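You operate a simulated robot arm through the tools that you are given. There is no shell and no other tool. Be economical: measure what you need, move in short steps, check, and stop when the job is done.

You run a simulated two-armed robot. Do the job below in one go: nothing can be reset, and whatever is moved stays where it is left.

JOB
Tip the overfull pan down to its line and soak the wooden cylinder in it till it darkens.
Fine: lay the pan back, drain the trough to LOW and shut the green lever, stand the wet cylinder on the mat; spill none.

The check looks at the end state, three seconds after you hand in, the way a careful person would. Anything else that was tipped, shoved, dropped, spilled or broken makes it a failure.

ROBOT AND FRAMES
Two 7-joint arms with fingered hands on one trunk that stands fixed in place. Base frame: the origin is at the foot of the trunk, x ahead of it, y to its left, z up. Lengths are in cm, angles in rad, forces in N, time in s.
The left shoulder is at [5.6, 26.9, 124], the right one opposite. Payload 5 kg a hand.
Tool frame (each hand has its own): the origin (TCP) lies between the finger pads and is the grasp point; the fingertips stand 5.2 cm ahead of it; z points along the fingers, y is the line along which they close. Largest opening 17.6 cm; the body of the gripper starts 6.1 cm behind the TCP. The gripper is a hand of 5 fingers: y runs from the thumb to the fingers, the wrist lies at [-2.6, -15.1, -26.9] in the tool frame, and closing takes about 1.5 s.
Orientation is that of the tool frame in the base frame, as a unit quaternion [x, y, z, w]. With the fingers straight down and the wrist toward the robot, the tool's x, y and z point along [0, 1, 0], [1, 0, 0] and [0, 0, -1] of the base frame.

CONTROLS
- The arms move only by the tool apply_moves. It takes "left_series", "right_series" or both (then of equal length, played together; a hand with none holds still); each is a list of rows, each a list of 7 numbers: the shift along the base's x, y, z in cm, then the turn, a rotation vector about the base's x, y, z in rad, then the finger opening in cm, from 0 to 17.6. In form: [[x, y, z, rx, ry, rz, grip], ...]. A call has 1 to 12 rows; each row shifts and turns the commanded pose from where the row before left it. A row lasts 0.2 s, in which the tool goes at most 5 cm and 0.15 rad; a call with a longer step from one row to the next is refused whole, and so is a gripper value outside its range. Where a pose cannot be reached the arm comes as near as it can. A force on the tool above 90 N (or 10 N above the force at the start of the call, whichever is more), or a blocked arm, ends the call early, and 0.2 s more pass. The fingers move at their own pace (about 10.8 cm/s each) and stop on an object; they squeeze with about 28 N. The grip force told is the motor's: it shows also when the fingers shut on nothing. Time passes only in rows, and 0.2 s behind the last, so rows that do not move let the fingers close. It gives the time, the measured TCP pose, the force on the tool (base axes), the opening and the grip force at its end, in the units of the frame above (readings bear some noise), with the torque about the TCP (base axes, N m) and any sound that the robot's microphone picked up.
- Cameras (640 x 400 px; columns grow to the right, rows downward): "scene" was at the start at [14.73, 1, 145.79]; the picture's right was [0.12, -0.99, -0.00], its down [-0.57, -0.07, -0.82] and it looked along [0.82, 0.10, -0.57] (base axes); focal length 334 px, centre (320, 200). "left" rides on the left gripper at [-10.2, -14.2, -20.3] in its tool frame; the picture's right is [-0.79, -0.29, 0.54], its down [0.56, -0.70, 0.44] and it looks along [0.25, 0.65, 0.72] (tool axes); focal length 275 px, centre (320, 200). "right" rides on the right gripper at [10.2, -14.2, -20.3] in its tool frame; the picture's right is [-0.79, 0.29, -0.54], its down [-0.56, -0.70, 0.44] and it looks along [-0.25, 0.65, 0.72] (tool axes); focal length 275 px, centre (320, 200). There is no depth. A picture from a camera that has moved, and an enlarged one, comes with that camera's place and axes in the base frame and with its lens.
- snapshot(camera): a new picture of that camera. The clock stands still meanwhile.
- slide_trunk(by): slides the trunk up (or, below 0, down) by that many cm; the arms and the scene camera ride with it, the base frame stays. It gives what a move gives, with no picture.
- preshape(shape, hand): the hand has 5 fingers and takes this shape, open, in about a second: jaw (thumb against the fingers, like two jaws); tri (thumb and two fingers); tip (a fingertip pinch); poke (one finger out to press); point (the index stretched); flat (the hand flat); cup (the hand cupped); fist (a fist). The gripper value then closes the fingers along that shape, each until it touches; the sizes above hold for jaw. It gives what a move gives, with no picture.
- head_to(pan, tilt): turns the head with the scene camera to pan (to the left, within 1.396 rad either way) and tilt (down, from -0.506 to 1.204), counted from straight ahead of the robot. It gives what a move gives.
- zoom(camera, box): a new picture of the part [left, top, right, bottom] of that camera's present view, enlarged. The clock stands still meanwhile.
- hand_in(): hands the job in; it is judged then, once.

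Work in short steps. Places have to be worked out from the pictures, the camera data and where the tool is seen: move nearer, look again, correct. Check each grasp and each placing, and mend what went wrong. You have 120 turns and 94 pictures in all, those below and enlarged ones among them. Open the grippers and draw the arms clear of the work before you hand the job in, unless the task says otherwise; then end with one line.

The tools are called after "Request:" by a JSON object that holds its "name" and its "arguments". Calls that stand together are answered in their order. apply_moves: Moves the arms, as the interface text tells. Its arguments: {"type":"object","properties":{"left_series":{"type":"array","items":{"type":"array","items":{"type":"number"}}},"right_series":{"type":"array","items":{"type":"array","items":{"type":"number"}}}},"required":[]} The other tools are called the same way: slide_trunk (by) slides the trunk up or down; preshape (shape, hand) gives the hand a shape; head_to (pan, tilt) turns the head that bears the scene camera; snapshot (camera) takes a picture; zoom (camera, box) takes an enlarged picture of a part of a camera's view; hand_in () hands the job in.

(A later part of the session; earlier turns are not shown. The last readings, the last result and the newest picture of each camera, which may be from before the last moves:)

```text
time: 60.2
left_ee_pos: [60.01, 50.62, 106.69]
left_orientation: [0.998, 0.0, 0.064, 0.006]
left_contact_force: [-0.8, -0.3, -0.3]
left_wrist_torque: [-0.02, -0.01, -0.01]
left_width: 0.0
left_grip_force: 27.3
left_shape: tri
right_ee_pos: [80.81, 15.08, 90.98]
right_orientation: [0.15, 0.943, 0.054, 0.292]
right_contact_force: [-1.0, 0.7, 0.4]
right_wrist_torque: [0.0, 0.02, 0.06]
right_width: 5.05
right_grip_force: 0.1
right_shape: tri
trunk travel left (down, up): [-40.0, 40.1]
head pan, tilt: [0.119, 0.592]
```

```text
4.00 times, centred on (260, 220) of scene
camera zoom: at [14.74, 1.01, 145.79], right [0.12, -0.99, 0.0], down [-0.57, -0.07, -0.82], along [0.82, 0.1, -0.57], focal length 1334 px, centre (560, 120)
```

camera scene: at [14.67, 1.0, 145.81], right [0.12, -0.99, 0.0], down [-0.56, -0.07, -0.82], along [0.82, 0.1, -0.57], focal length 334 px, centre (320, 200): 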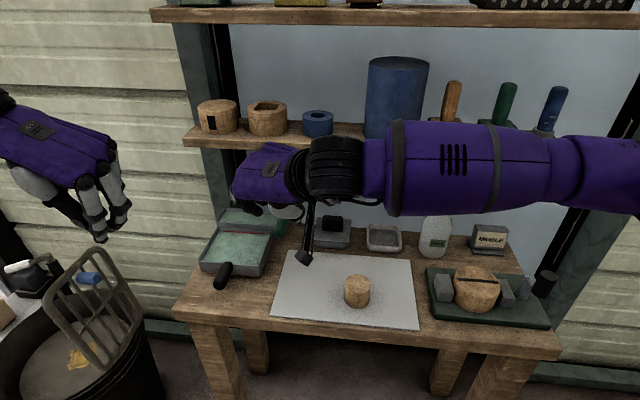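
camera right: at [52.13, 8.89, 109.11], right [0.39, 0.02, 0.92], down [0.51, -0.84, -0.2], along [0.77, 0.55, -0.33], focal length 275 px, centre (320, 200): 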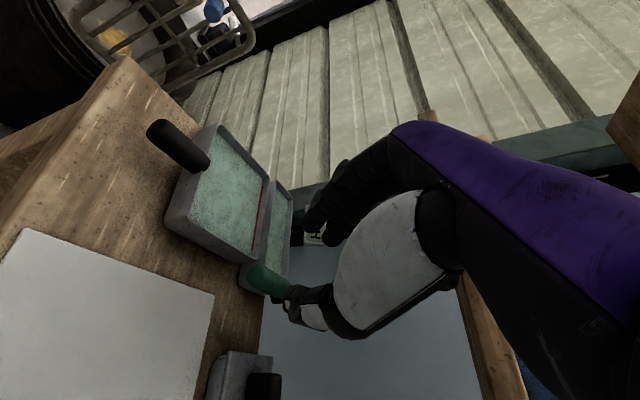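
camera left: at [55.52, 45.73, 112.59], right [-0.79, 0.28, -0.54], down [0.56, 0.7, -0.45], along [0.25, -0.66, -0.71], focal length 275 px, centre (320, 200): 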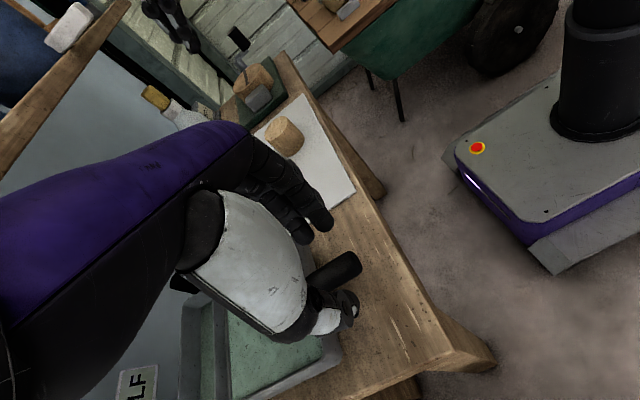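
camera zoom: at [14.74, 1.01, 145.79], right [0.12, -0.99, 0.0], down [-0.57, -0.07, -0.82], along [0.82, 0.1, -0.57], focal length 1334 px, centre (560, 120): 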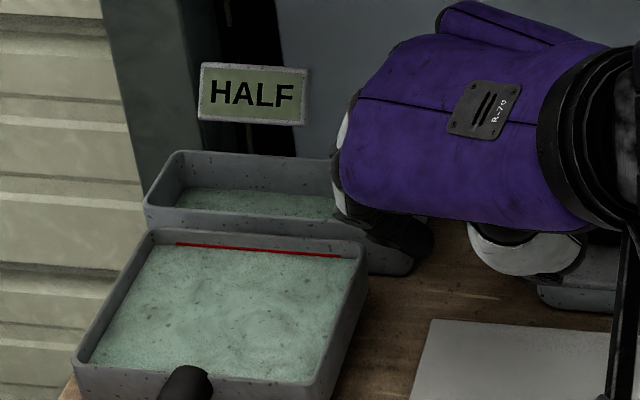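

No change. I'll hold 1.2 s more at this larger angle in case the drop comes in timed steps.

Request:
{"name": "apply_moves", "arguments": {"right_series": [[0, 0, 0, 0, 0, 0, 5], [0, 0, 0, 0, 0, 0, 5], [0, 0, 0, 0, 0, 0, 5], [0, 0, 0, 0, 0, 0, 5], [0, 0, 0, 0, 0, 0, 5]]}}

Request:
{"name": "zoom", "arguments": {"camera": "scene", "box": [200, 170, 320, 270]}}

Request:
{"name": "zoom", "arguments": {"camera": "right", "box": [180, 100, 380, 300]}}

```text
time: 61.4
left_ee_pos: [60.17, 50.54, 106.78]
left_orientation: [0.998, 0.0, 0.065, 0.006]
left_contact_force: [1.0, 0.2, -0.1]
left_wrist_torque: [-0.01, -0.01, 0.0]
left_width: 0.01
left_grip_force: 27.8
left_shape: tri
right_ee_pos: [80.88, 15.07, 91.04]
right_orientation: [0.15, 0.943, 0.054, 0.292]
right_contact_force: [-0.3, 0.7, 0.8]
right_wrist_torque: [0.0, 0.0, 0.07]
right_width: 5.03
right_grip_force: 0.1
right_shape: tri
trunk travel left (down, up): [-40.0, 40.1]
head pan, tilt: [0.119, 0.592]
```

```text
4.00 times, centred on (260, 220) of scene
camera zoom: at [14.74, 1.01, 145.79], right [0.12, -0.99, 0.0], down [-0.57, -0.07, -0.82], along [0.82, 0.1, -0.57], focal length 1334 px, centre (560, 120)
```

zoom: 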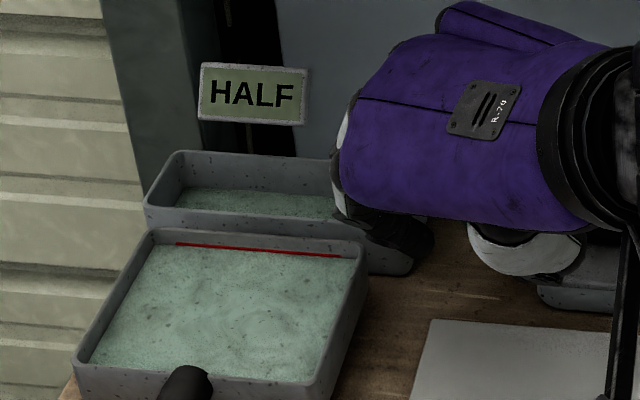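

```text
2.00 times, centred on (280, 200) of right
camera zoom: at [57.65, 4.6, 99.42], right [0.39, 0.02, 0.92], down [0.51, -0.84, -0.2], along [0.77, 0.55, -0.33], focal length 551 px, centre (400, 200)
```

zoom: 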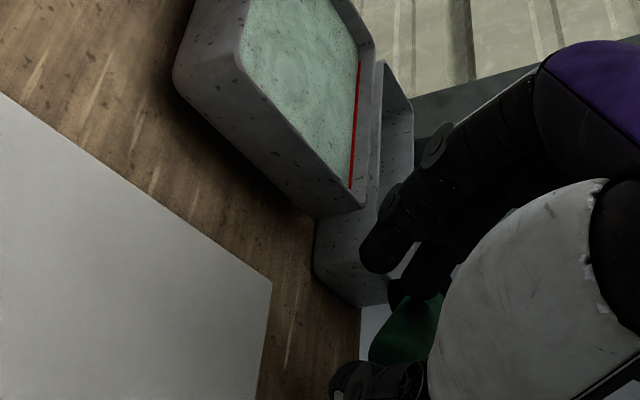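

The lever is clearly swung open now. The display probably moves in steps while the level drains slowly, so I'll wait 2.4 s and read the sign again.

Request:
{"name": "apply_moves", "arguments": {"right_series": [[0, 0, 0, 0, 0, 0, 5], [0, 0, 0, 0, 0, 0, 5], [0, 0, 0, 0, 0, 0, 5], [0, 0, 0, 0, 0, 0, 5], [0, 0, 0, 0, 0, 0, 5], [0, 0, 0, 0, 0, 0, 5], [0, 0, 0, 0, 0, 0, 5], [0, 0, 0, 0, 0, 0, 5], [0, 0, 0, 0, 0, 0, 5], [0, 0, 0, 0, 0, 0, 5], [0, 0, 0, 0, 0, 0, 5]]}}

Request:
{"name": "zoom", "arguments": {"camera": "scene", "box": [210, 170, 310, 270]}}

```text
time: 63.8
left_ee_pos: [60.18, 50.52, 106.77]
left_orientation: [0.998, 0.0, 0.064, 0.007]
left_contact_force: [0.1, 0.0, -0.1]
left_wrist_torque: [-0.02, -0.01, 0.04]
left_width: 0.01
left_grip_force: 28.3
left_shape: tri
right_ee_pos: [80.85, 15.12, 90.99]
right_orientation: [0.151, 0.943, 0.054, 0.292]
right_contact_force: [0.6, 0.1, 0.4]
right_wrist_torque: [0.01, -0.02, 0.05]
right_width: 5.02
right_grip_force: 0.1
right_shape: tri
trunk travel left (down, up): [-40.0, 40.1]
head pan, tilt: [0.119, 0.592]
```

```text
4.00 times, centred on (260, 220) of scene
camera zoom: at [14.74, 1.01, 145.79], right [0.12, -0.99, 0.0], down [-0.57, -0.07, -0.82], along [0.82, 0.1, -0.57], focal length 1334 px, centre (560, 120)
```

zoom: 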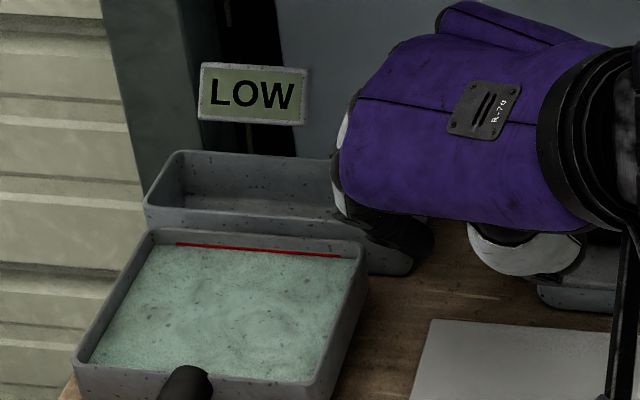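

It reads LOW. I'll shut the lever now, pushing it back to +y with the thumb.

Request:
{"name": "apply_moves", "arguments": {"right_series": [[0, 1.5, 0, 0, 0, 0, 4.5], [0, 1.5, 0, 0, 0, 0, 4.2], [0, 1.2, 0, 0, 0, 0, 4.2], [0, 0.8, 0, 0, 0, 0, 4.2], [0, 0.4, 0, 0, 0, 0, 4.2]]}}

Request:
{"name": "zoom", "arguments": {"camera": "right", "box": [180, 100, 380, 300]}}

```text
time: 65.0
left_ee_pos: [59.84, 50.48, 107.0]
left_orientation: [0.998, 0.0, 0.066, 0.005]
left_contact_force: [-0.9, -0.5, 0.0]
left_wrist_torque: [-0.02, 0.0, 0.02]
left_width: 0.0
left_grip_force: 28.1
left_shape: tri
right_ee_pos: [80.5, 20.41, 91.63]
right_orientation: [0.15, 0.943, 0.055, 0.293]
right_contact_force: [-41.4, -19.5, 30.8]
right_wrist_torque: [-2.4, 1.42, -2.21]
right_width: 5.35
right_grip_force: 0.1
right_shape: tri
trunk travel left (down, up): [-40.0, 40.1]
head pan, tilt: [0.119, 0.592]
```

```text
2.00 times, centred on (280, 200) of right
camera zoom: at [57.3, 9.93, 99.96], right [0.38, 0.01, 0.92], down [0.51, -0.83, -0.2], along [0.77, 0.55, -0.33], focal length 551 px, centre (400, 200)
```

zoom: 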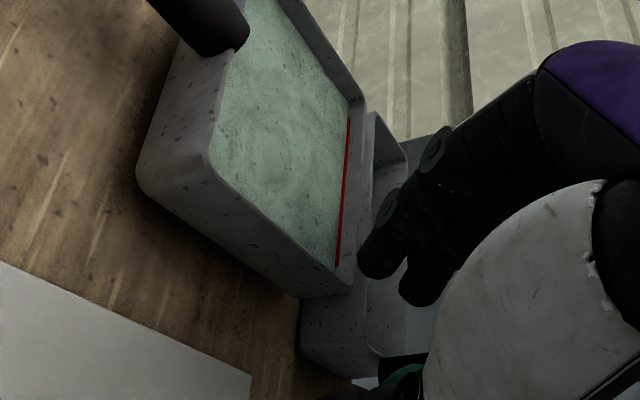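

There's a strong contact force, so something is jammed, perhaps the thumb against the lever or fingers on the trough. I'll back off straight away and look.

Request:
{"name": "apply_moves", "arguments": {"right_series": [[-0.5, -1, 0.5, 0, 0, 0, 5], [-1.5, -1.5, 2.5, 0, 0, 0, 6.5], [-1.5, -1, 3, 0, 0, 0, 6.5]]}}

Request:
{"name": "zoom", "arguments": {"camera": "right", "box": [180, 120, 400, 340]}}

Request:
{"name": "zoom", "arguments": {"camera": "scene", "box": [215, 160, 315, 260]}}

```text
time: 65.8
left_ee_pos: [60.15, 50.65, 106.73]
left_orientation: [0.998, -0.001, 0.065, 0.006]
left_contact_force: [-0.1, 0.5, 0.4]
left_wrist_torque: [0.02, -0.01, 0.03]
left_width: 0.0
left_grip_force: 27.8
left_shape: tri
right_ee_pos: [77.51, 16.71, 97.15]
right_orientation: [0.15, 0.943, 0.054, 0.291]
right_contact_force: [-1.1, -0.6, -2.0]
right_wrist_torque: [0.06, -0.2, -0.04]
right_width: 6.5
right_grip_force: 0.0
right_shape: tri
trunk travel left (down, up): [-40.0, 40.1]
head pan, tilt: [0.119, 0.592]
```

```text
1.82 times, centred on (290, 230) of right
camera zoom: at [54.27, 6.29, 105.58], right [0.39, 0.02, 0.92], down [0.51, -0.84, -0.2], along [0.77, 0.55, -0.33], focal length 500 px, centre (374, 146)
```

zoom: 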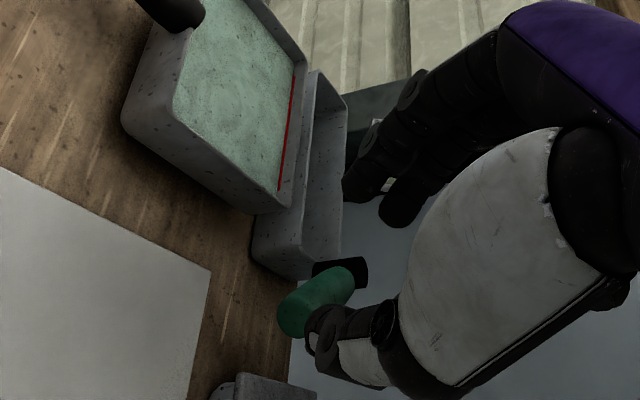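

```text
4.00 times, centred on (265, 210) of scene
camera zoom: at [14.74, 1.01, 145.8], right [0.12, -0.99, 0.0], down [-0.57, -0.07, -0.82], along [0.82, 0.1, -0.57], focal length 1334 px, centre (540, 160)
```

zoom: 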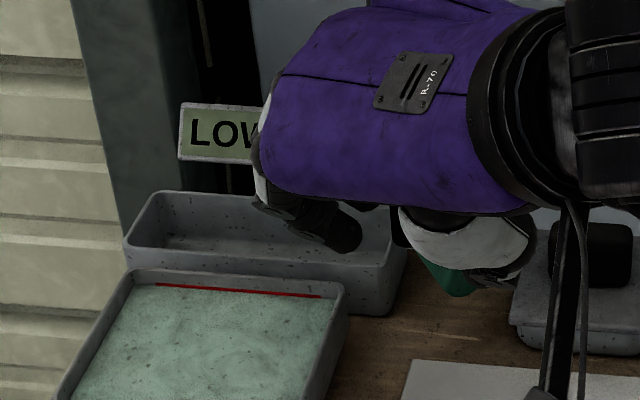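

It still reads LOW, and the lever is open by about 30° with its tip near [82.5, 15]. The fingers had jammed on the trough corner, so I'll close them into one poker, come down on the right of the lever, and push it shut from there.

Request:
{"name": "apply_moves", "arguments": {"right_series": [[0, -2.5, 0, 0, 0, 0, 0], [0, -2.8, 0, 0, 0, 0, 0], [1, 0, -1.5, 0, 0, 0, 0], [1.2, 0, -2, 0, 0, 0, 0], [1.2, 0, -2, 0, 0, 0, 0], [0, 0.8, -0.4, 0, 0, 0, 0], [0, 1, 0, 0, 0, 0, 0], [0, 1, 0, 0, 0, 0, 0], [0, 1, 0, 0, 0, 0, 0]]}}

Request:
{"name": "zoom", "arguments": {"camera": "right", "box": [180, 120, 400, 340]}}

```text
time: 67.8
left_ee_pos: [58.6, 50.59, 107.45]
left_orientation: [0.997, -0.001, 0.072, 0.006]
left_contact_force: [-2.4, 0.2, -1.5]
left_wrist_torque: [-0.07, -0.28, 0.04]
left_width: 0.02
left_grip_force: 28.2
left_shape: tri
right_ee_pos: [78.79, 15.72, 92.23]
right_orientation: [0.146, 0.942, 0.057, 0.295]
right_contact_force: [2.0, -0.6, 1.2]
right_wrist_torque: [0.09, 0.16, 0.07]
right_width: 0.0
right_grip_force: 27.5
right_shape: tri
trunk travel left (down, up): [-40.0, 40.1]
head pan, tilt: [0.119, 0.592]
stopped in row 9 (right hand): the force on the tool passed its limit at 92 N (the readings are from after the stop); the commanded pose is now the measured one
```

```text
1.82 times, centred on (290, 230) of right
camera zoom: at [55.74, 5.0, 100.5], right [0.38, 0.02, 0.92], down [0.52, -0.83, -0.2], along [0.76, 0.56, -0.33], focal length 500 px, centre (374, 146)
```

zoom: 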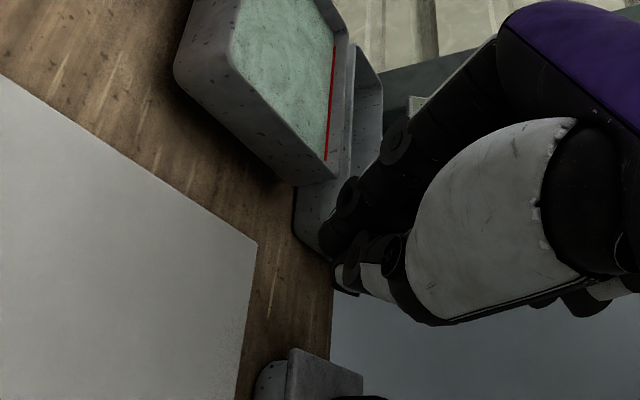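

The force limit stopped it and the hand was pushed back. I'll check where the lever is from the scene camera before pushing again.

Request:
{"name": "zoom", "arguments": {"camera": "scene", "box": [210, 160, 310, 260]}}

```text
4.00 times, centred on (260, 210) of scene
camera zoom: at [14.63, 1.14, 145.79], right [0.12, -0.99, 0.0], down [-0.56, -0.07, -0.82], along [0.82, 0.1, -0.57], focal length 1334 px, centre (560, 160)
```

zoom: 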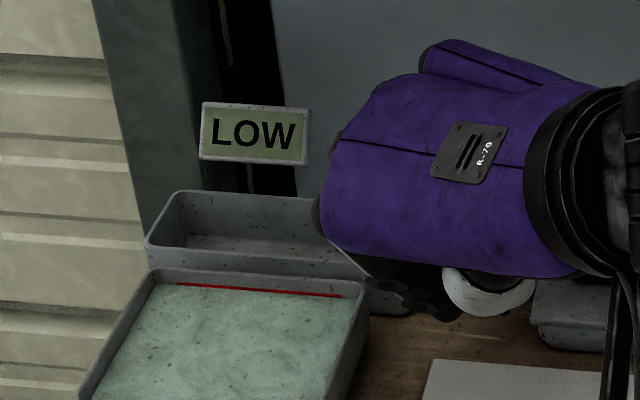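

The sign still reads LOW, but the lever is hidden. I'll withdraw up, back and to the right, then view it.

Request:
{"name": "apply_moves", "arguments": {"right_series": [[-1, -1, 1, 0, 0, 0, 0], [-2, -2, 3, 0, 0, 0, 0], [-2, -2, 3.5, 0, 0, 0, 0], [-2, -4, 1, 0, 0, 0, 0], [-2, -4, 0, 0, 0, 0, 0]]}}

Request:
{"name": "zoom", "arguments": {"camera": "scene", "box": [210, 170, 310, 270]}}

```text
time: 69.0
left_ee_pos: [58.75, 50.46, 107.49]
left_orientation: [0.997, -0.001, 0.072, 0.005]
left_contact_force: [-0.3, -1.7, 0.4]
left_wrist_torque: [0.15, -0.07, 0.0]
left_width: 0.0
left_grip_force: 28.2
left_shape: tri
right_ee_pos: [69.83, 2.51, 100.7]
right_orientation: [0.145, 0.943, 0.058, 0.292]
right_contact_force: [-0.8, -1.2, 0.9]
right_wrist_torque: [0.05, -0.07, 0.02]
right_width: 0.0
right_grip_force: 28.1
right_shape: tri
trunk travel left (down, up): [-40.0, 40.1]
head pan, tilt: [0.119, 0.592]
```

```text
4.00 times, centred on (260, 220) of scene
camera zoom: at [14.69, 0.89, 145.8], right [0.12, -0.99, 0.0], down [-0.56, -0.07, -0.82], along [0.82, 0.1, -0.57], focal length 1334 px, centre (560, 120)
```

zoom: 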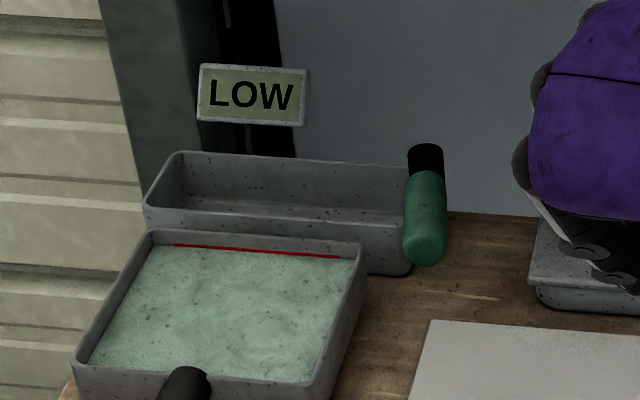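

The lever is nearly back, about 1.6 cm short at the tip, and it still reads LOW. The jam came from pushing too near the post, so I'll push nearer the lever's free end, at tip x≈81.

Request:
{"name": "apply_moves", "arguments": {"right_series": [[2, 3, 0, 0, 0, 0, 0], [2, 3, -1, 0, 0, 0, 0], [2, 3, -2, 0, 0, 0, 0], [2, 1.5, -2, 0, 0, 0, 0], [0, 0, -2, 0, 0, 0, 0], [0, 0, -2, 0, 0, 0, 0], [0, 0.6, -0.2, 0, 0, 0, 0], [0, 0.5, 0, 0, 0, 0, 0], [0, 0.5, 0, 0, 0, 0, 0], [0, 0.5, 0, 0, 0, 0, 0]]}}

Request:
{"name": "zoom", "arguments": {"camera": "right", "box": [180, 100, 380, 300]}}

```text
time: 71.2
left_ee_pos: [58.69, 50.47, 107.4]
left_orientation: [0.997, 0.001, 0.071, 0.005]
left_contact_force: [-0.3, 0.2, 0.2]
left_wrist_torque: [-0.01, -0.02, 0.01]
left_width: 0.0
left_grip_force: 27.4
left_shape: tri
right_ee_pos: [77.89, 15.42, 91.52]
right_orientation: [0.146, 0.943, 0.057, 0.293]
right_contact_force: [0.1, -0.4, 1.7]
right_wrist_torque: [0.0, -0.04, -0.04]
right_width: 0.01
right_grip_force: 27.9
right_shape: tri
trunk travel left (down, up): [-40.0, 40.1]
head pan, tilt: [0.119, 0.592]
```

```text
2.00 times, centred on (280, 200) of right
camera zoom: at [54.75, 4.59, 99.77], right [0.38, 0.02, 0.92], down [0.52, -0.83, -0.2], along [0.76, 0.56, -0.33], focal length 551 px, centre (400, 200)
```

zoom: 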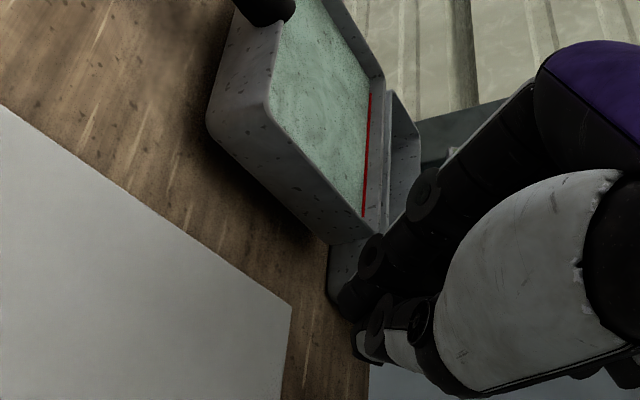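

There's no contact force yet and the lever is hidden behind the fingers. I'll continue pushing +y slowly.

Request:
{"name": "apply_moves", "arguments": {"right_series": [[0, 0.4, 0, 0, 0, 0, 0], [0, 0.4, 0, 0, 0, 0, 0], [0, 0.4, 0, 0, 0, 0, 0], [0, 0.3, 0, 0, 0, 0, 0]]}}

Request:
{"name": "zoom", "arguments": {"camera": "scene", "box": [230, 180, 310, 260]}}

```text
time: 72.2
left_ee_pos: [58.75, 50.5, 107.52]
left_orientation: [0.998, 0.0, 0.069, 0.005]
left_contact_force: [-0.9, -0.9, 0.8]
left_wrist_torque: [-0.01, 0.0, 0.0]
left_width: 0.0
left_grip_force: 28.3
left_shape: tri
right_ee_pos: [77.88, 17.01, 91.45]
right_orientation: [0.146, 0.943, 0.057, 0.293]
right_contact_force: [-0.1, -0.8, 3.9]
right_wrist_torque: [0.01, -0.08, 0.0]
right_width: 0.0
right_grip_force: 28.4
right_shape: tri
trunk travel left (down, up): [-40.0, 40.1]
head pan, tilt: [0.119, 0.592]
```

```text
5.00 times, centred on (270, 220) of scene
camera zoom: at [14.72, 0.99, 145.8], right [0.12, -0.99, 0.0], down [-0.57, -0.07, -0.82], along [0.82, 0.1, -0.57], focal length 1668 px, centre (570, 100)
```

zoom: 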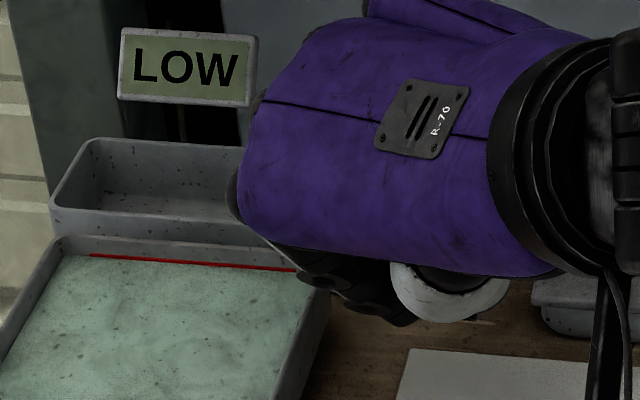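

There is light contact. I'll push 0.5 cm more, then withdraw sideways and check the lever.

Request:
{"name": "apply_moves", "arguments": {"right_series": [[0, 0.3, 0, 0, 0, 0, 0], [0, 0.3, 0, 0, 0, 0, 0], [0, 0, 0, 0, 0, 0, 0], [0, -0.8, 0.5, 0, 0, 0, 0], [-1, -2, 3, 0, 0, 0, 0], [-2, -3, 3, 0, 0, 0, 0], [-2, -4, 1, 0, 0, 0, 0], [-2, -4, 1, 0, 0, 0, 0]]}}

Request:
{"name": "zoom", "arguments": {"camera": "scene", "box": [210, 170, 310, 270]}}

```text
time: 74.0
left_ee_pos: [58.65, 50.43, 107.75]
left_orientation: [0.997, 0.0, 0.072, 0.006]
left_contact_force: [-0.6, 0.0, 2.0]
left_wrist_torque: [0.19, -0.09, 0.02]
left_width: 0.0
left_grip_force: 28.2
left_shape: tri
right_ee_pos: [70.98, 3.39, 99.87]
right_orientation: [0.148, 0.943, 0.058, 0.293]
right_contact_force: [-1.1, -0.9, -0.7]
right_wrist_torque: [0.1, -0.1, 0.02]
right_width: 0.01
right_grip_force: 27.7
right_shape: tri
trunk travel left (down, up): [-40.0, 40.1]
head pan, tilt: [0.119, 0.592]
```

```text
4.00 times, centred on (260, 220) of scene
camera zoom: at [14.66, 0.85, 145.81], right [0.12, -0.99, 0.0], down [-0.56, -0.07, -0.82], along [0.82, 0.1, -0.57], focal length 1334 px, centre (560, 120)
```

zoom: 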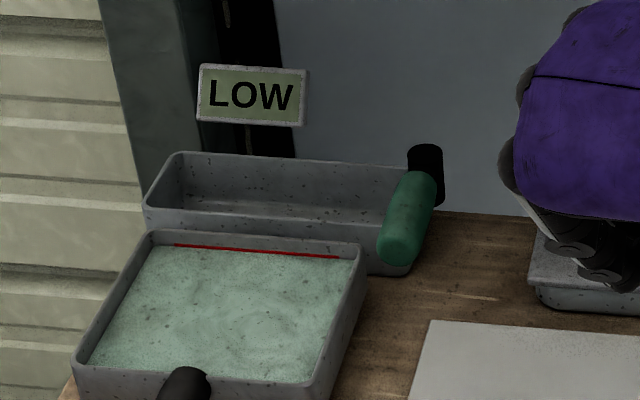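

The lever is back exactly where it started and the sign reads LOW. Now the cylinder: I'll straighten the right hand, open it, and hover above about [69.5, -1.4].

Request:
{"name": "apply_moves", "arguments": {"right_series": [[0, -1, 0, 0, 0.15, 0, 10], [0, -1, 0, 0, 0.15, 0, 10], [-0.5, -1, 0, 0, 0.15, 0, 10], [-0.5, -1, -1, 0, 0.14, 0, 10], [-0.5, -0.8, -2, 0, 0, 0, 10], [0, 0, -2, 0, 0, 0, 10], [0, 0, 0, 0, 0, 0, 10]]}}

Request:
{"name": "zoom", "arguments": {"camera": "scene", "box": [280, 200, 440, 340]}}

Request:
{"name": "snapshot", "arguments": {"camera": "right"}}

```text
time: 75.6
left_ee_pos: [58.79, 50.64, 107.56]
left_orientation: [0.998, 0.0, 0.07, 0.005]
left_contact_force: [0.5, 0.1, 1.1]
left_wrist_torque: [0.01, -0.08, 0.0]
left_width: 0.0
left_grip_force: 28.2
left_shape: tri
right_ee_pos: [69.97, -0.07, 95.98]
right_orientation: [0.155, 0.983, 0.027, 0.099]
right_contact_force: [-0.1, 0.2, -0.2]
right_wrist_torque: [0.01, -0.07, 0.0]
right_width: 10.0
right_grip_force: 0.0
right_shape: tri
right hand out of reach, approached as far as the arm can: row 3, 4
trunk travel left (down, up): [-40.0, 40.1]
head pan, tilt: [0.119, 0.592]
```

```text
2.86 times, centred on (360, 270) of scene
camera zoom: at [14.67, 0.98, 145.81], right [0.12, -0.99, 0.0], down [-0.56, -0.07, -0.82], along [0.82, 0.1, -0.57], focal length 953 px, centre (206, 0)
```

zoom: 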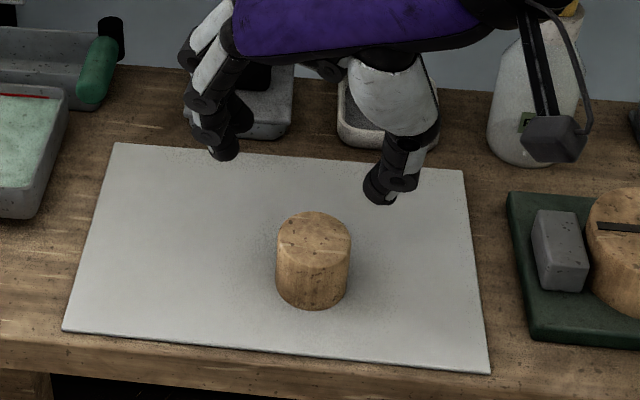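

```text
18 pictures are left
camera right: at [51.93, -10.82, 112.49], right [0.71, 0.02, 0.7], down [0.4, -0.83, -0.39], along [0.58, 0.56, -0.6], focal length 275 px, centre (320, 200)
```

right: 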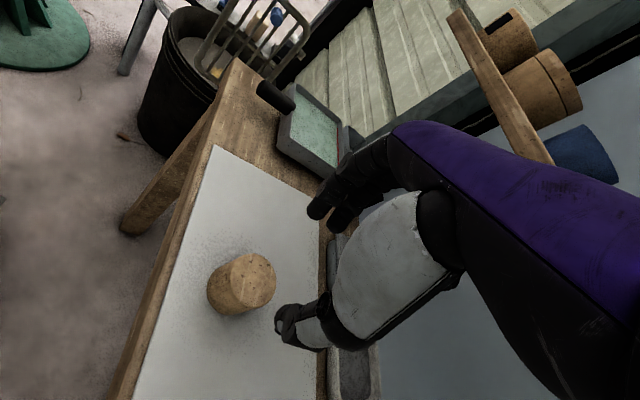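

I put the cylinder's centre near [68.3, -1.3]. I'll align the grasp centre with it and descend around it.

Request:
{"name": "apply_moves", "arguments": {"right_series": [[-1.2, -0.7, 0, 0, 0, 0, 10], [-1.2, -0.6, 0, 0, 0, 0, 10], [0, 0, -2, 0, 0, 0, 10], [0, 0, -2, 0, 0, 0, 10], [0, 0, -2, 0, 0, 0, 10], [0, 0, -1.5, 0, 0, 0, 10], [0, 0, -1, 0, 0, 0, 10], [0, 0, 0, 0, 0, 0, 10]]}}

Request:
{"name": "zoom", "arguments": {"camera": "scene", "box": [300, 210, 420, 330]}}

```text
time: 77.4
left_ee_pos: [58.81, 50.49, 107.51]
left_orientation: [0.998, 0.0, 0.07, 0.007]
left_contact_force: [-1.0, 0.9, 0.4]
left_wrist_torque: [0.04, -0.05, 0.04]
left_width: 0.0
left_grip_force: 28.8
left_shape: tri
right_ee_pos: [67.66, -1.11, 87.4]
right_orientation: [0.156, 0.982, 0.027, 0.1]
right_contact_force: [-0.8, 1.0, -0.6]
right_wrist_torque: [0.01, -0.05, -0.02]
right_width: 9.97
right_grip_force: 0.2
right_shape: tri
trunk travel left (down, up): [-40.0, 40.1]
head pan, tilt: [0.119, 0.592]
```

```text
3.33 times, centred on (360, 270) of scene
camera zoom: at [14.71, 0.99, 145.8], right [0.12, -0.99, 0.0], down [-0.57, -0.07, -0.82], along [0.82, 0.1, -0.57], focal length 1112 px, centre (187, -33)
```

zoom: 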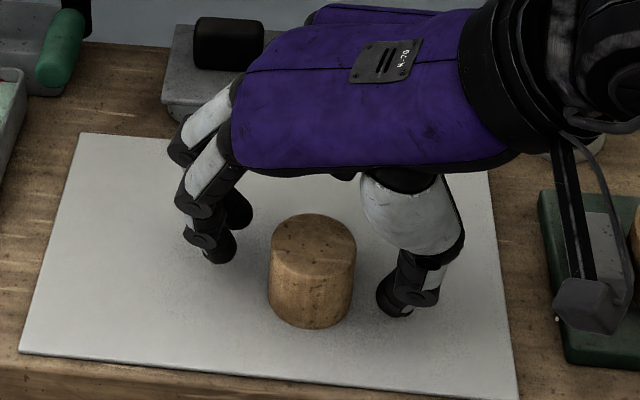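

The fingers are centred on the cylinder. I'll lower 1.2 cm and close.

Request:
{"name": "apply_moves", "arguments": {"right_series": [[0, 0, -0.6, 0, 0, 0, 10], [0, 0, -0.6, 0, 0, 0, 9], [0, 0, 0, 0, 0, 0, 8], [0, 0, 0, 0, 0, 0, 6], [0, 0, 0, 0, 0, 0, 4], [0, 0, 0, 0, 0, 0, 3], [0, 0, 0, 0, 0, 0, 3], [0, 0, 0, 0, 0, 0, 3], [0, 0, 0, 0, 0, 0, 3]]}}

Request:
{"name": "zoom", "arguments": {"camera": "scene", "box": [300, 210, 420, 330]}}

```text
time: 79.4
left_ee_pos: [58.74, 50.52, 107.68]
left_orientation: [0.998, 0.0, 0.07, 0.005]
left_contact_force: [-0.4, 0.3, 0.7]
left_wrist_torque: [0.01, -0.01, 0.01]
left_width: 0.02
left_grip_force: 27.8
left_shape: tri
right_ee_pos: [67.69, -1.09, 86.27]
right_orientation: [0.156, 0.982, 0.027, 0.1]
right_contact_force: [-0.2, -3.7, 15.9]
right_wrist_torque: [-0.75, 0.16, -0.11]
right_width: 4.91
right_grip_force: 27.7
right_shape: tri
trunk travel left (down, up): [-40.0, 40.1]
head pan, tilt: [0.119, 0.592]
```

```text
3.33 times, centred on (360, 270) of scene
camera zoom: at [14.64, 0.98, 145.81], right [0.12, -0.99, 0.0], down [-0.56, -0.07, -0.82], along [0.82, 0.1, -0.57], focal length 1112 px, centre (187, -33)
```

zoom: 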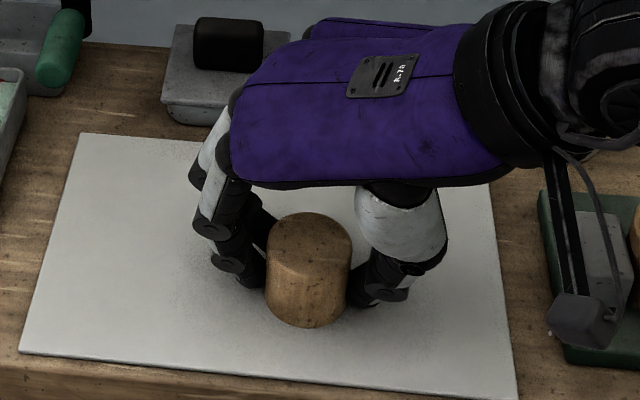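

It's gripped. I'll lift it straight up 12 cm and verify.

Request:
{"name": "apply_moves", "arguments": {"right_series": [[0, 0, 0.6, 0, 0, 0, 3], [0, 0, 1, 0, 0, 0, 3], [0, 0, 1.5, 0, 0, 0, 3], [0, 0, 2, 0, 0, 0, 3], [0, 0, 2, 0, 0, 0, 3], [0, 0, 2, 0, 0, 0, 3], [0, 0, 2, 0, 0, 0, 3], [0, 0, 1, 0, 0, 0, 3], [0, 0, 0, 0, 0, 0, 3]]}}

Request:
{"name": "zoom", "arguments": {"camera": "scene", "box": [280, 170, 440, 330]}}

```text
time: 81.4
left_ee_pos: [58.7, 50.55, 107.48]
left_orientation: [0.998, 0.0, 0.07, 0.005]
left_contact_force: [0.0, -0.5, -0.6]
left_wrist_torque: [0.02, 0.0, -0.05]
left_width: 0.01
left_grip_force: 28.2
left_shape: tri
right_ee_pos: [67.82, -1.03, 98.17]
right_orientation: [0.155, 0.983, 0.027, 0.099]
right_contact_force: [-0.5, -0.4, -0.9]
right_wrist_torque: [0.01, 0.01, 0.02]
right_width: 4.86
right_grip_force: 27.9
right_shape: tri
trunk travel left (down, up): [-40.0, 40.1]
head pan, tilt: [0.119, 0.592]
```

```text
2.50 times, centred on (360, 250) of scene
camera zoom: at [14.75, 0.99, 145.78], right [0.12, -0.99, 0.0], down [-0.57, -0.07, -0.82], along [0.82, 0.1, -0.57], focal length 834 px, centre (220, 75)
```

zoom: 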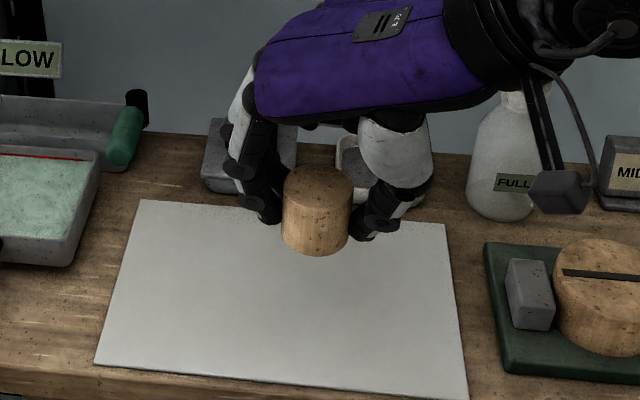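

The cylinder is held upright. I'll carry it over the middle of the pan.

Request:
{"name": "apply_moves", "arguments": {"right_series": [[0.4, 1.5, 0, 0, 0, 0, 3], [0.8, 3, 0, 0, 0, 0, 3], [0.8, 3, 0, 0, 0, 0, 3], [0.8, 3, 0, 0, 0, 0, 3], [0.8, 3, 0, 0, 0, 0, 3], [0.8, 3, 0, 0, 0, 0, 3], [0.8, 3, 0, 0, 0, 0, 3], [0.8, 3, 0, 0, 0, 0, 3], [0.8, 3, 0, 0, 0, 0, 3], [0.8, 3, 0, 0, 0, 0, 3], [0.6, 2.5, 0, 0, 0, 0, 3], [0.3, 1.1, 0, 0, 0, 0, 3]]}}

Request:
{"name": "zoom", "arguments": {"camera": "scene", "box": [170, 150, 310, 290]}}

```text
time: 84.0
left_ee_pos: [56.84, 50.47, 108.92]
left_orientation: [0.997, -0.001, 0.08, 0.004]
left_contact_force: [-6.9, -1.7, 1.8]
left_wrist_torque: [0.19, -0.8, 0.13]
left_width: 0.0
left_grip_force: 27.7
left_shape: tri
right_ee_pos: [73.74, 30.63, 98.6]
right_orientation: [0.152, 0.983, 0.022, 0.102]
right_contact_force: [-3.2, -0.9, 4.6]
right_wrist_torque: [-0.12, -0.34, -0.12]
right_width: 4.87
right_grip_force: 28.1
right_shape: tri
trunk travel left (down, up): [-40.0, 40.1]
head pan, tilt: [0.119, 0.592]
stopped in row 12 (right hand): the force on the tool passed its limit at 93 N (the readings are from after the stop); the commanded pose is now the measured one
```

```text
2.86 times, centred on (240, 220) of scene
camera zoom: at [14.11, 1.0, 146.01], right [0.12, -0.99, 0.0], down [-0.56, -0.07, -0.82], along [0.82, 0.1, -0.57], focal length 953 px, centre (549, 143)
```

zoom: 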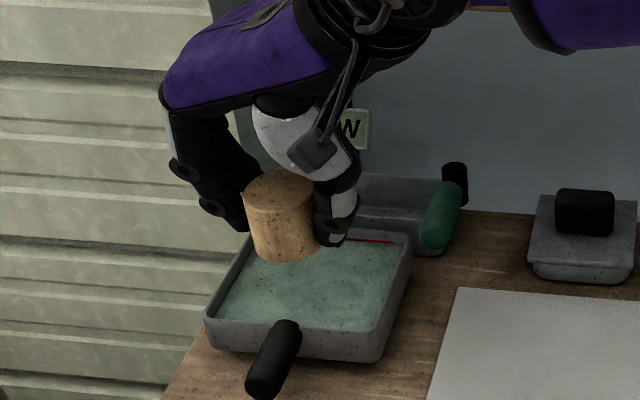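

The right forearm is probably bumping the shelf front in this sideways pose, and the cylinder is still held. I'll back off a little and turn the hand so its wrist points toward the robot, keeping the cylinder upright.

Request:
{"name": "apply_moves", "arguments": {"right_series": [[-1, -1, 0, 0, 0, 0, 3], [-1, -1, 0, 0, 0, -0.1, 3], [-0.5, 0, 0, 0, 0, -0.14, 3], [0, 0, 0, 0, 0, -0.14, 3], [0, 0, 0, 0, 0, -0.14, 3], [0, 0, 0, 0, 0, -0.14, 3], [0, 0, 0, 0, 0, -0.14, 3], [0, 0, 0, 0, 0, -0.14, 3], [0, 0, 0, 0, 0, -0.14, 3], [0, 0, 0, 0, 0, -0.14, 3], [0, 0, 0, 0, 0, 0, 3]]}}

Request:
{"name": "snapshot", "arguments": {"camera": "scene"}}

```text
time: 86.3
left_ee_pos: [57.58, 50.5, 108.19]
left_orientation: [0.997, -0.001, 0.077, 0.005]
left_contact_force: [-0.1, -1.1, -0.2]
left_wrist_torque: [0.02, 0.03, -0.03]
left_width: 0.0
left_grip_force: 27.9
left_shape: tri
right_ee_pos: [71.81, 28.41, 97.66]
right_orientation: [0.689, 0.717, -0.04, 0.094]
right_contact_force: [-0.2, -0.6, -0.9]
right_wrist_torque: [0.0, 0.06, -0.03]
right_width: 4.87
right_grip_force: 27.9
right_shape: tri
trunk travel left (down, up): [-40.0, 40.1]
head pan, tilt: [0.119, 0.592]
```

```text
13 pictures are left
camera scene: at [14.76, 0.96, 145.79], right [0.12, -0.99, 0.0], down [-0.57, -0.07, -0.82], along [0.82, 0.1, -0.57], focal length 334 px, centre (320, 200)
```

scene: 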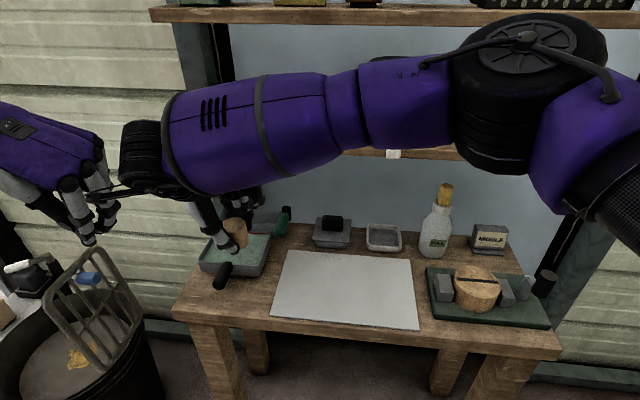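

The cylinder is above the front right of the pan. I'll shift it to the pan's centre while drawing the left hand further away.

Request:
{"name": "apply_moves", "arguments": {"right_series": [[0, 0, 0, 0, 0, 0, 3], [0, 0, 0, 0, 0, 0, 3], [1, 0.7, 0, 0, 0, 0, 3], [1.2, 0.8, 0, 0, 0, 0, 3], [1.2, 0.8, 0, 0, 0, 0, 3], [1.2, 0.8, 0, 0, 0, 0, 3], [1.1, 0.8, 0, 0, 0, 0, 3], [0, 0, 0, 0, 0, 0, 3]], "left_series": [[-2, 1, 1, 0, 0, 0, 0], [-2, 1, 1, 0, 0, 0, 0], [-2, 1, 1, 0, 0, 0, 0], [-2, 1, 1, 0, 0, 0, 0], [-2, 1, 1, 0, 0, 0, 0], [0, 0, 0, 0, 0, 0, 0], [0, 0, 0, 0, 0, 0, 0], [0, 0, 0, 0, 0, 0, 0]]}}

Request:
{"name": "zoom", "arguments": {"camera": "scene", "box": [170, 170, 310, 310]}}

```text
time: 88.2
left_ee_pos: [47.37, 55.58, 113.24]
left_orientation: [0.997, 0.0, 0.077, 0.005]
left_contact_force: [0.4, 0.2, 0.3]
left_wrist_torque: [0.0, 0.04, -0.01]
left_width: 0.02
left_grip_force: 28.2
left_shape: tri
right_ee_pos: [75.7, 31.0, 97.85]
right_orientation: [0.689, 0.717, -0.041, 0.095]
right_contact_force: [-0.6, 0.4, -0.3]
right_wrist_torque: [0.01, 0.02, -0.02]
right_width: 4.87
right_grip_force: 27.2
right_shape: tri
right hand out of reach, approached as far as the arm can: row 6, 7
trunk travel left (down, up): [-40.0, 40.1]
head pan, tilt: [0.119, 0.592]
```

```text
2.86 times, centred on (240, 240) of scene
camera zoom: at [14.76, 1.01, 145.78], right [0.12, -0.99, 0.0], down [-0.57, -0.07, -0.82], along [0.82, 0.1, -0.57], focal length 953 px, centre (549, 86)
```

zoom: 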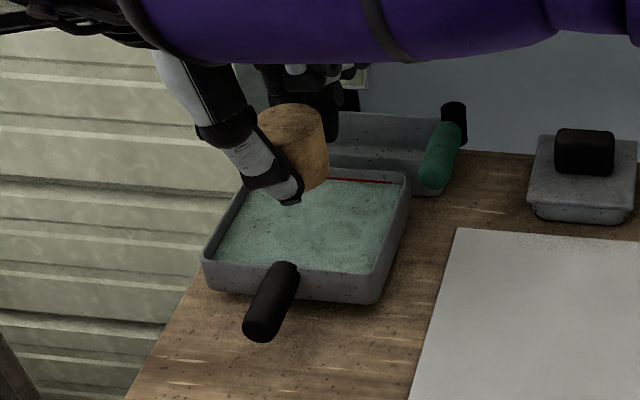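

The arm is at its reach limit here and the thumb would be tight against the front wall. I'll yaw the hand part-way back (+0.6) so the wrist comes nearer the right shoulder, then centre over the pan.

Request:
{"name": "apply_moves", "arguments": {"right_series": [[0, 0, 0, 0, 0, 0.15, 3], [0, 0, 0, 0, 0, 0.15, 3], [0, 0, 0, 0, 0, 0.15, 3], [0, 0, 0, 0, 0, 0.15, 3], [0.5, 0.2, 0, 0, 0, 0, 3], [0.5, 0.2, 0, 0, 0, 0, 3], [0.5, 0.1, 0, 0, 0, 0, 3], [0, 0, -1, 0, 0, 0, 3], [0, 0, -1, 0, 0, 0, 3], [0, 0, -1, 0, 0, 0, 3], [0, 0, 0, 0, 0, 0, 3]]}}

Request:
{"name": "zoom", "arguments": {"camera": "scene", "box": [180, 170, 290, 290]}}

```text
time: 90.5
left_ee_pos: [47.25, 55.57, 113.37]
left_orientation: [0.997, 0.0, 0.078, 0.006]
left_contact_force: [0.1, -0.9, 0.5]
left_wrist_torque: [0.07, -0.1, 0.01]
left_width: 0.0
left_grip_force: 27.9
left_shape: tri
right_ee_pos: [77.23, 31.59, 95.04]
right_orientation: [0.446, 0.889, -0.01, 0.102]
right_contact_force: [-0.9, -0.1, -0.1]
right_wrist_torque: [0.02, -0.07, 0.0]
right_width: 4.88
right_grip_force: 27.8
right_shape: tri
trunk travel left (down, up): [-40.0, 40.1]
head pan, tilt: [0.119, 0.592]
```

```text
3.33 times, centred on (235, 230) of scene
camera zoom: at [14.66, 0.96, 145.82], right [0.12, -0.99, 0.0], down [-0.56, -0.07, -0.82], along [0.82, 0.1, -0.57], focal length 1112 px, centre (603, 100)
```

zoom: 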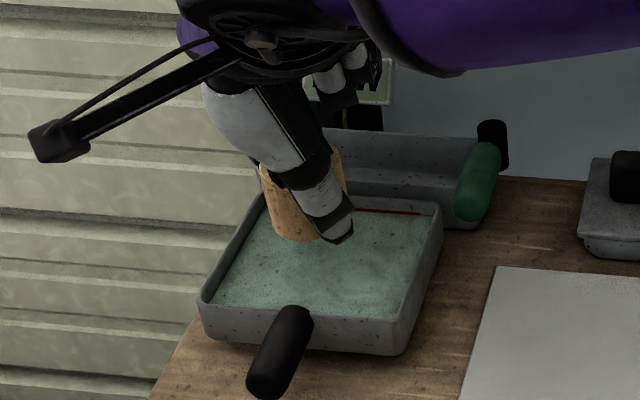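

The cylinder is over the pan at about [77.7, 32] with clearance all round. I'll lower it slowly into the liquid.

Request:
{"name": "apply_moves", "arguments": {"right_series": [[0, 0, -1, 0, 0, 0, 3], [0, 0, -1, 0, 0, 0, 3], [0, 0, -0.8, 0, 0, 0, 3], [0, 0, -0.6, 0, 0, 0, 3], [0, 0, -0.6, 0, 0, 0, 3], [0, 0, -0.6, 0, 0, 0, 3], [0, 0, -0.6, 0, 0, 0, 3], [0, 0, -0.6, 0, 0, 0, 3], [0, 0, -0.5, 0, 0, 0, 3], [0, 0, 0, 0, 0, 0, 3]]}}

Request:
{"name": "zoom", "arguments": {"camera": "scene", "box": [180, 170, 290, 290]}}

```text
time: 92.8
left_ee_pos: [47.29, 55.54, 113.33]
left_orientation: [0.997, 0.0, 0.077, 0.005]
left_contact_force: [-0.4, 0.0, 0.5]
left_wrist_torque: [0.01, 0.0, 0.01]
left_width: 0.0
left_grip_force: 28.2
left_shape: tri
right_ee_pos: [77.24, 31.57, 88.64]
right_orientation: [0.445, 0.89, -0.01, 0.101]
right_contact_force: [0.1, 0.3, -1.1]
right_wrist_torque: [-0.01, -0.03, -0.02]
right_width: 4.85
right_grip_force: 28.3
right_shape: tri
trunk travel left (down, up): [-40.0, 40.1]
head pan, tilt: [0.119, 0.592]
```

```text
3.33 times, centred on (235, 230) of scene
camera zoom: at [14.73, 1.0, 145.79], right [0.12, -0.99, 0.0], down [-0.57, -0.07, -0.82], along [0.82, 0.1, -0.57], focal length 1112 px, centre (603, 100)
```

zoom: 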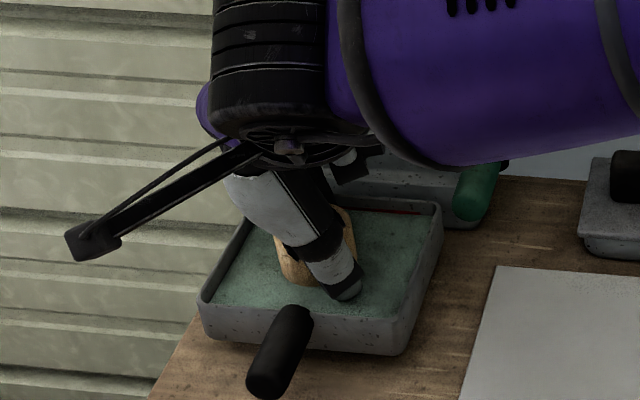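

It's dipping in with no floor contact yet. I'll lower another 0.8 cm and let it soak 2 s.

Request:
{"name": "apply_moves", "arguments": {"right_series": [[0, 0, -0.4, 0, 0, 0, 3], [0, 0, -0.4, 0, 0, 0, 3], [0, 0, 0, 0, 0, 0, 3], [0, 0, 0, 0, 0, 0, 3], [0, 0, 0, 0, 0, 0, 3], [0, 0, 0, 0, 0, 0, 3], [0, 0, 0, 0, 0, 0, 3], [0, 0, 0, 0, 0, 0, 3], [0, 0, 0, 0, 0, 0, 3], [0, 0, 0, 0, 0, 0, 3], [0, 0, 0, 0, 0, 0, 3], [0, 0, 0, 0, 0, 0, 3]]}}

Request:
{"name": "apply_moves", "arguments": {"right_series": [[0, 0, 0, 0, 0, 0, 3], [0, 0, 0, 0, 0, 0, 3], [0, 0, 0, 0, 0, 0, 3], [0, 0, 0, 0, 0, 0, 3], [0, 0, 0, 0, 0, 0, 3], [0, 0, 0, 0, 0, 0, 3]]}}

Request:
{"name": "zoom", "arguments": {"camera": "scene", "box": [190, 190, 280, 280]}}

```text
time: 95.3
left_ee_pos: [47.15, 55.45, 113.36]
left_orientation: [0.997, 0.0, 0.079, 0.005]
left_contact_force: [-0.7, 0.0, -0.3]
left_wrist_torque: [-0.04, 0.02, 0.0]
left_width: 0.01
left_grip_force: 28.1
left_shape: tri
right_ee_pos: [77.06, 31.68, 87.93]
right_orientation: [0.446, 0.889, -0.009, 0.102]
right_contact_force: [-11.9, 5.8, 44.0]
right_wrist_torque: [-0.12, 0.32, 0.12]
right_width: 4.98
right_grip_force: 27.8
right_shape: tri
trunk travel left (down, up): [-40.0, 40.1]
head pan, tilt: [0.119, 0.592]
```

```text
time: 96.8
left_ee_pos: [47.06, 55.51, 113.39]
left_orientation: [0.997, 0.0, 0.078, 0.005]
left_contact_force: [0.1, 0.9, -0.6]
left_wrist_torque: [-0.01, -0.01, 0.01]
left_width: 0.0
left_grip_force: 28.4
left_shape: tri
right_ee_pos: [76.99, 31.66, 87.91]
right_orientation: [0.445, 0.89, -0.009, 0.101]
right_contact_force: [-10.4, 6.1, 44.7]
right_wrist_torque: [-0.11, 0.26, 0.1]
right_width: 4.96
right_grip_force: 28.5
right_shape: tri
trunk travel left (down, up): [-40.0, 40.1]
head pan, tilt: [0.119, 0.592]
```

```text
4.44 times, centred on (235, 235) of scene
camera zoom: at [14.37, 0.93, 145.84], right [0.12, -0.99, 0.0], down [-0.56, -0.07, -0.82], along [0.82, 0.1, -0.57], focal length 1483 px, centre (698, 44)
```

zoom: 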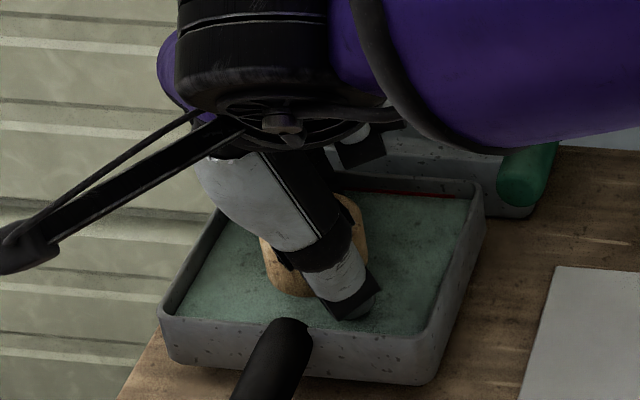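

It's on the pan floor with 44 N. I'll ease up 0.4 cm to unload and soak about 5 s more.

Request:
{"name": "apply_moves", "arguments": {"right_series": [[0, 0, 0.4, 0, 0, 0, 3], [0, 0, 0, 0, 0, 0, 3], [0, 0, 0, 0, 0, 0, 3], [0, 0, 0, 0, 0, 0, 3], [0, 0, 0, 0, 0, 0, 3], [0, 0, 0, 0, 0, 0, 3], [0, 0, 0, 0, 0, 0, 3], [0, 0, 0, 0, 0, 0, 3], [0, 0, 0, 0, 0, 0, 3], [0, 0, 0, 0, 0, 0, 3], [0, 0, 0, 0, 0, 0, 3], [0, 0, 0, 0, 0, 0, 3]]}}

Request:
{"name": "apply_moves", "arguments": {"right_series": [[0, 0, 0, 0, 0, 0, 3], [0, 0, 0, 0, 0, 0, 3], [0, 0, 0, 0, 0, 0, 3], [0, 0, 0, 0, 0, 0, 3], [0, 0, 0, 0, 0, 0, 3], [0, 0, 0, 0, 0, 0, 3], [0, 0, 0, 0, 0, 0, 3], [0, 0, 0, 0, 0, 0, 3], [0, 0, 0, 0, 0, 0, 3], [0, 0, 0, 0, 0, 0, 3], [0, 0, 0, 0, 0, 0, 3], [0, 0, 0, 0, 0, 0, 3]]}}

Request:
{"name": "zoom", "arguments": {"camera": "scene", "box": [190, 190, 280, 280]}}

```text
time: 99.3
left_ee_pos: [47.4, 55.53, 113.17]
left_orientation: [0.997, 0.0, 0.077, 0.005]
left_contact_force: [0.1, -0.4, 0.5]
left_wrist_torque: [0.01, 0.04, -0.01]
left_width: 0.0
left_grip_force: 28.3
left_shape: tri
right_ee_pos: [77.13, 31.56, 87.95]
right_orientation: [0.446, 0.889, -0.011, 0.102]
right_contact_force: [-9.9, 0.1, 2.4]
right_wrist_torque: [0.11, -0.02, 0.23]
right_width: 4.9
right_grip_force: 28.5
right_shape: tri
trunk travel left (down, up): [-40.0, 40.1]
head pan, tilt: [0.119, 0.592]
```

```text
time: 102.0
left_ee_pos: [47.35, 55.57, 113.31]
left_orientation: [0.997, 0.001, 0.078, 0.005]
left_contact_force: [-0.3, 0.1, -0.2]
left_wrist_torque: [0.01, -0.02, -0.02]
left_width: 0.0
left_grip_force: 27.7
left_shape: tri
right_ee_pos: [77.16, 31.54, 87.99]
right_orientation: [0.445, 0.889, -0.011, 0.101]
right_contact_force: [-6.8, 0.0, 2.7]
right_wrist_torque: [0.12, -0.03, 0.12]
right_width: 4.9
right_grip_force: 28.0
right_shape: tri
trunk travel left (down, up): [-40.0, 40.1]
head pan, tilt: [0.119, 0.592]
```

```text
4.44 times, centred on (235, 235) of scene
camera zoom: at [14.67, 1.0, 145.8], right [0.12, -0.99, 0.0], down [-0.56, -0.07, -0.82], along [0.82, 0.1, -0.57], focal length 1483 px, centre (698, 44)
```

zoom: 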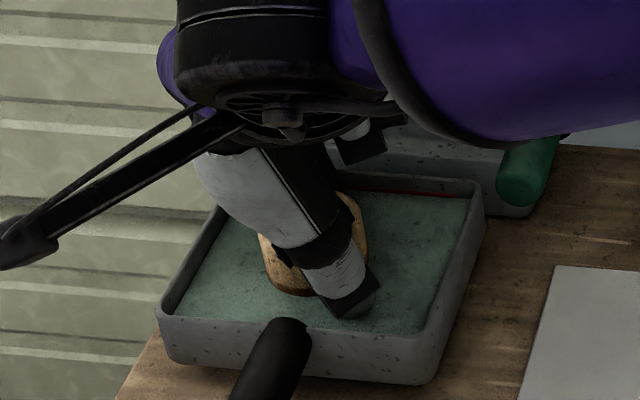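

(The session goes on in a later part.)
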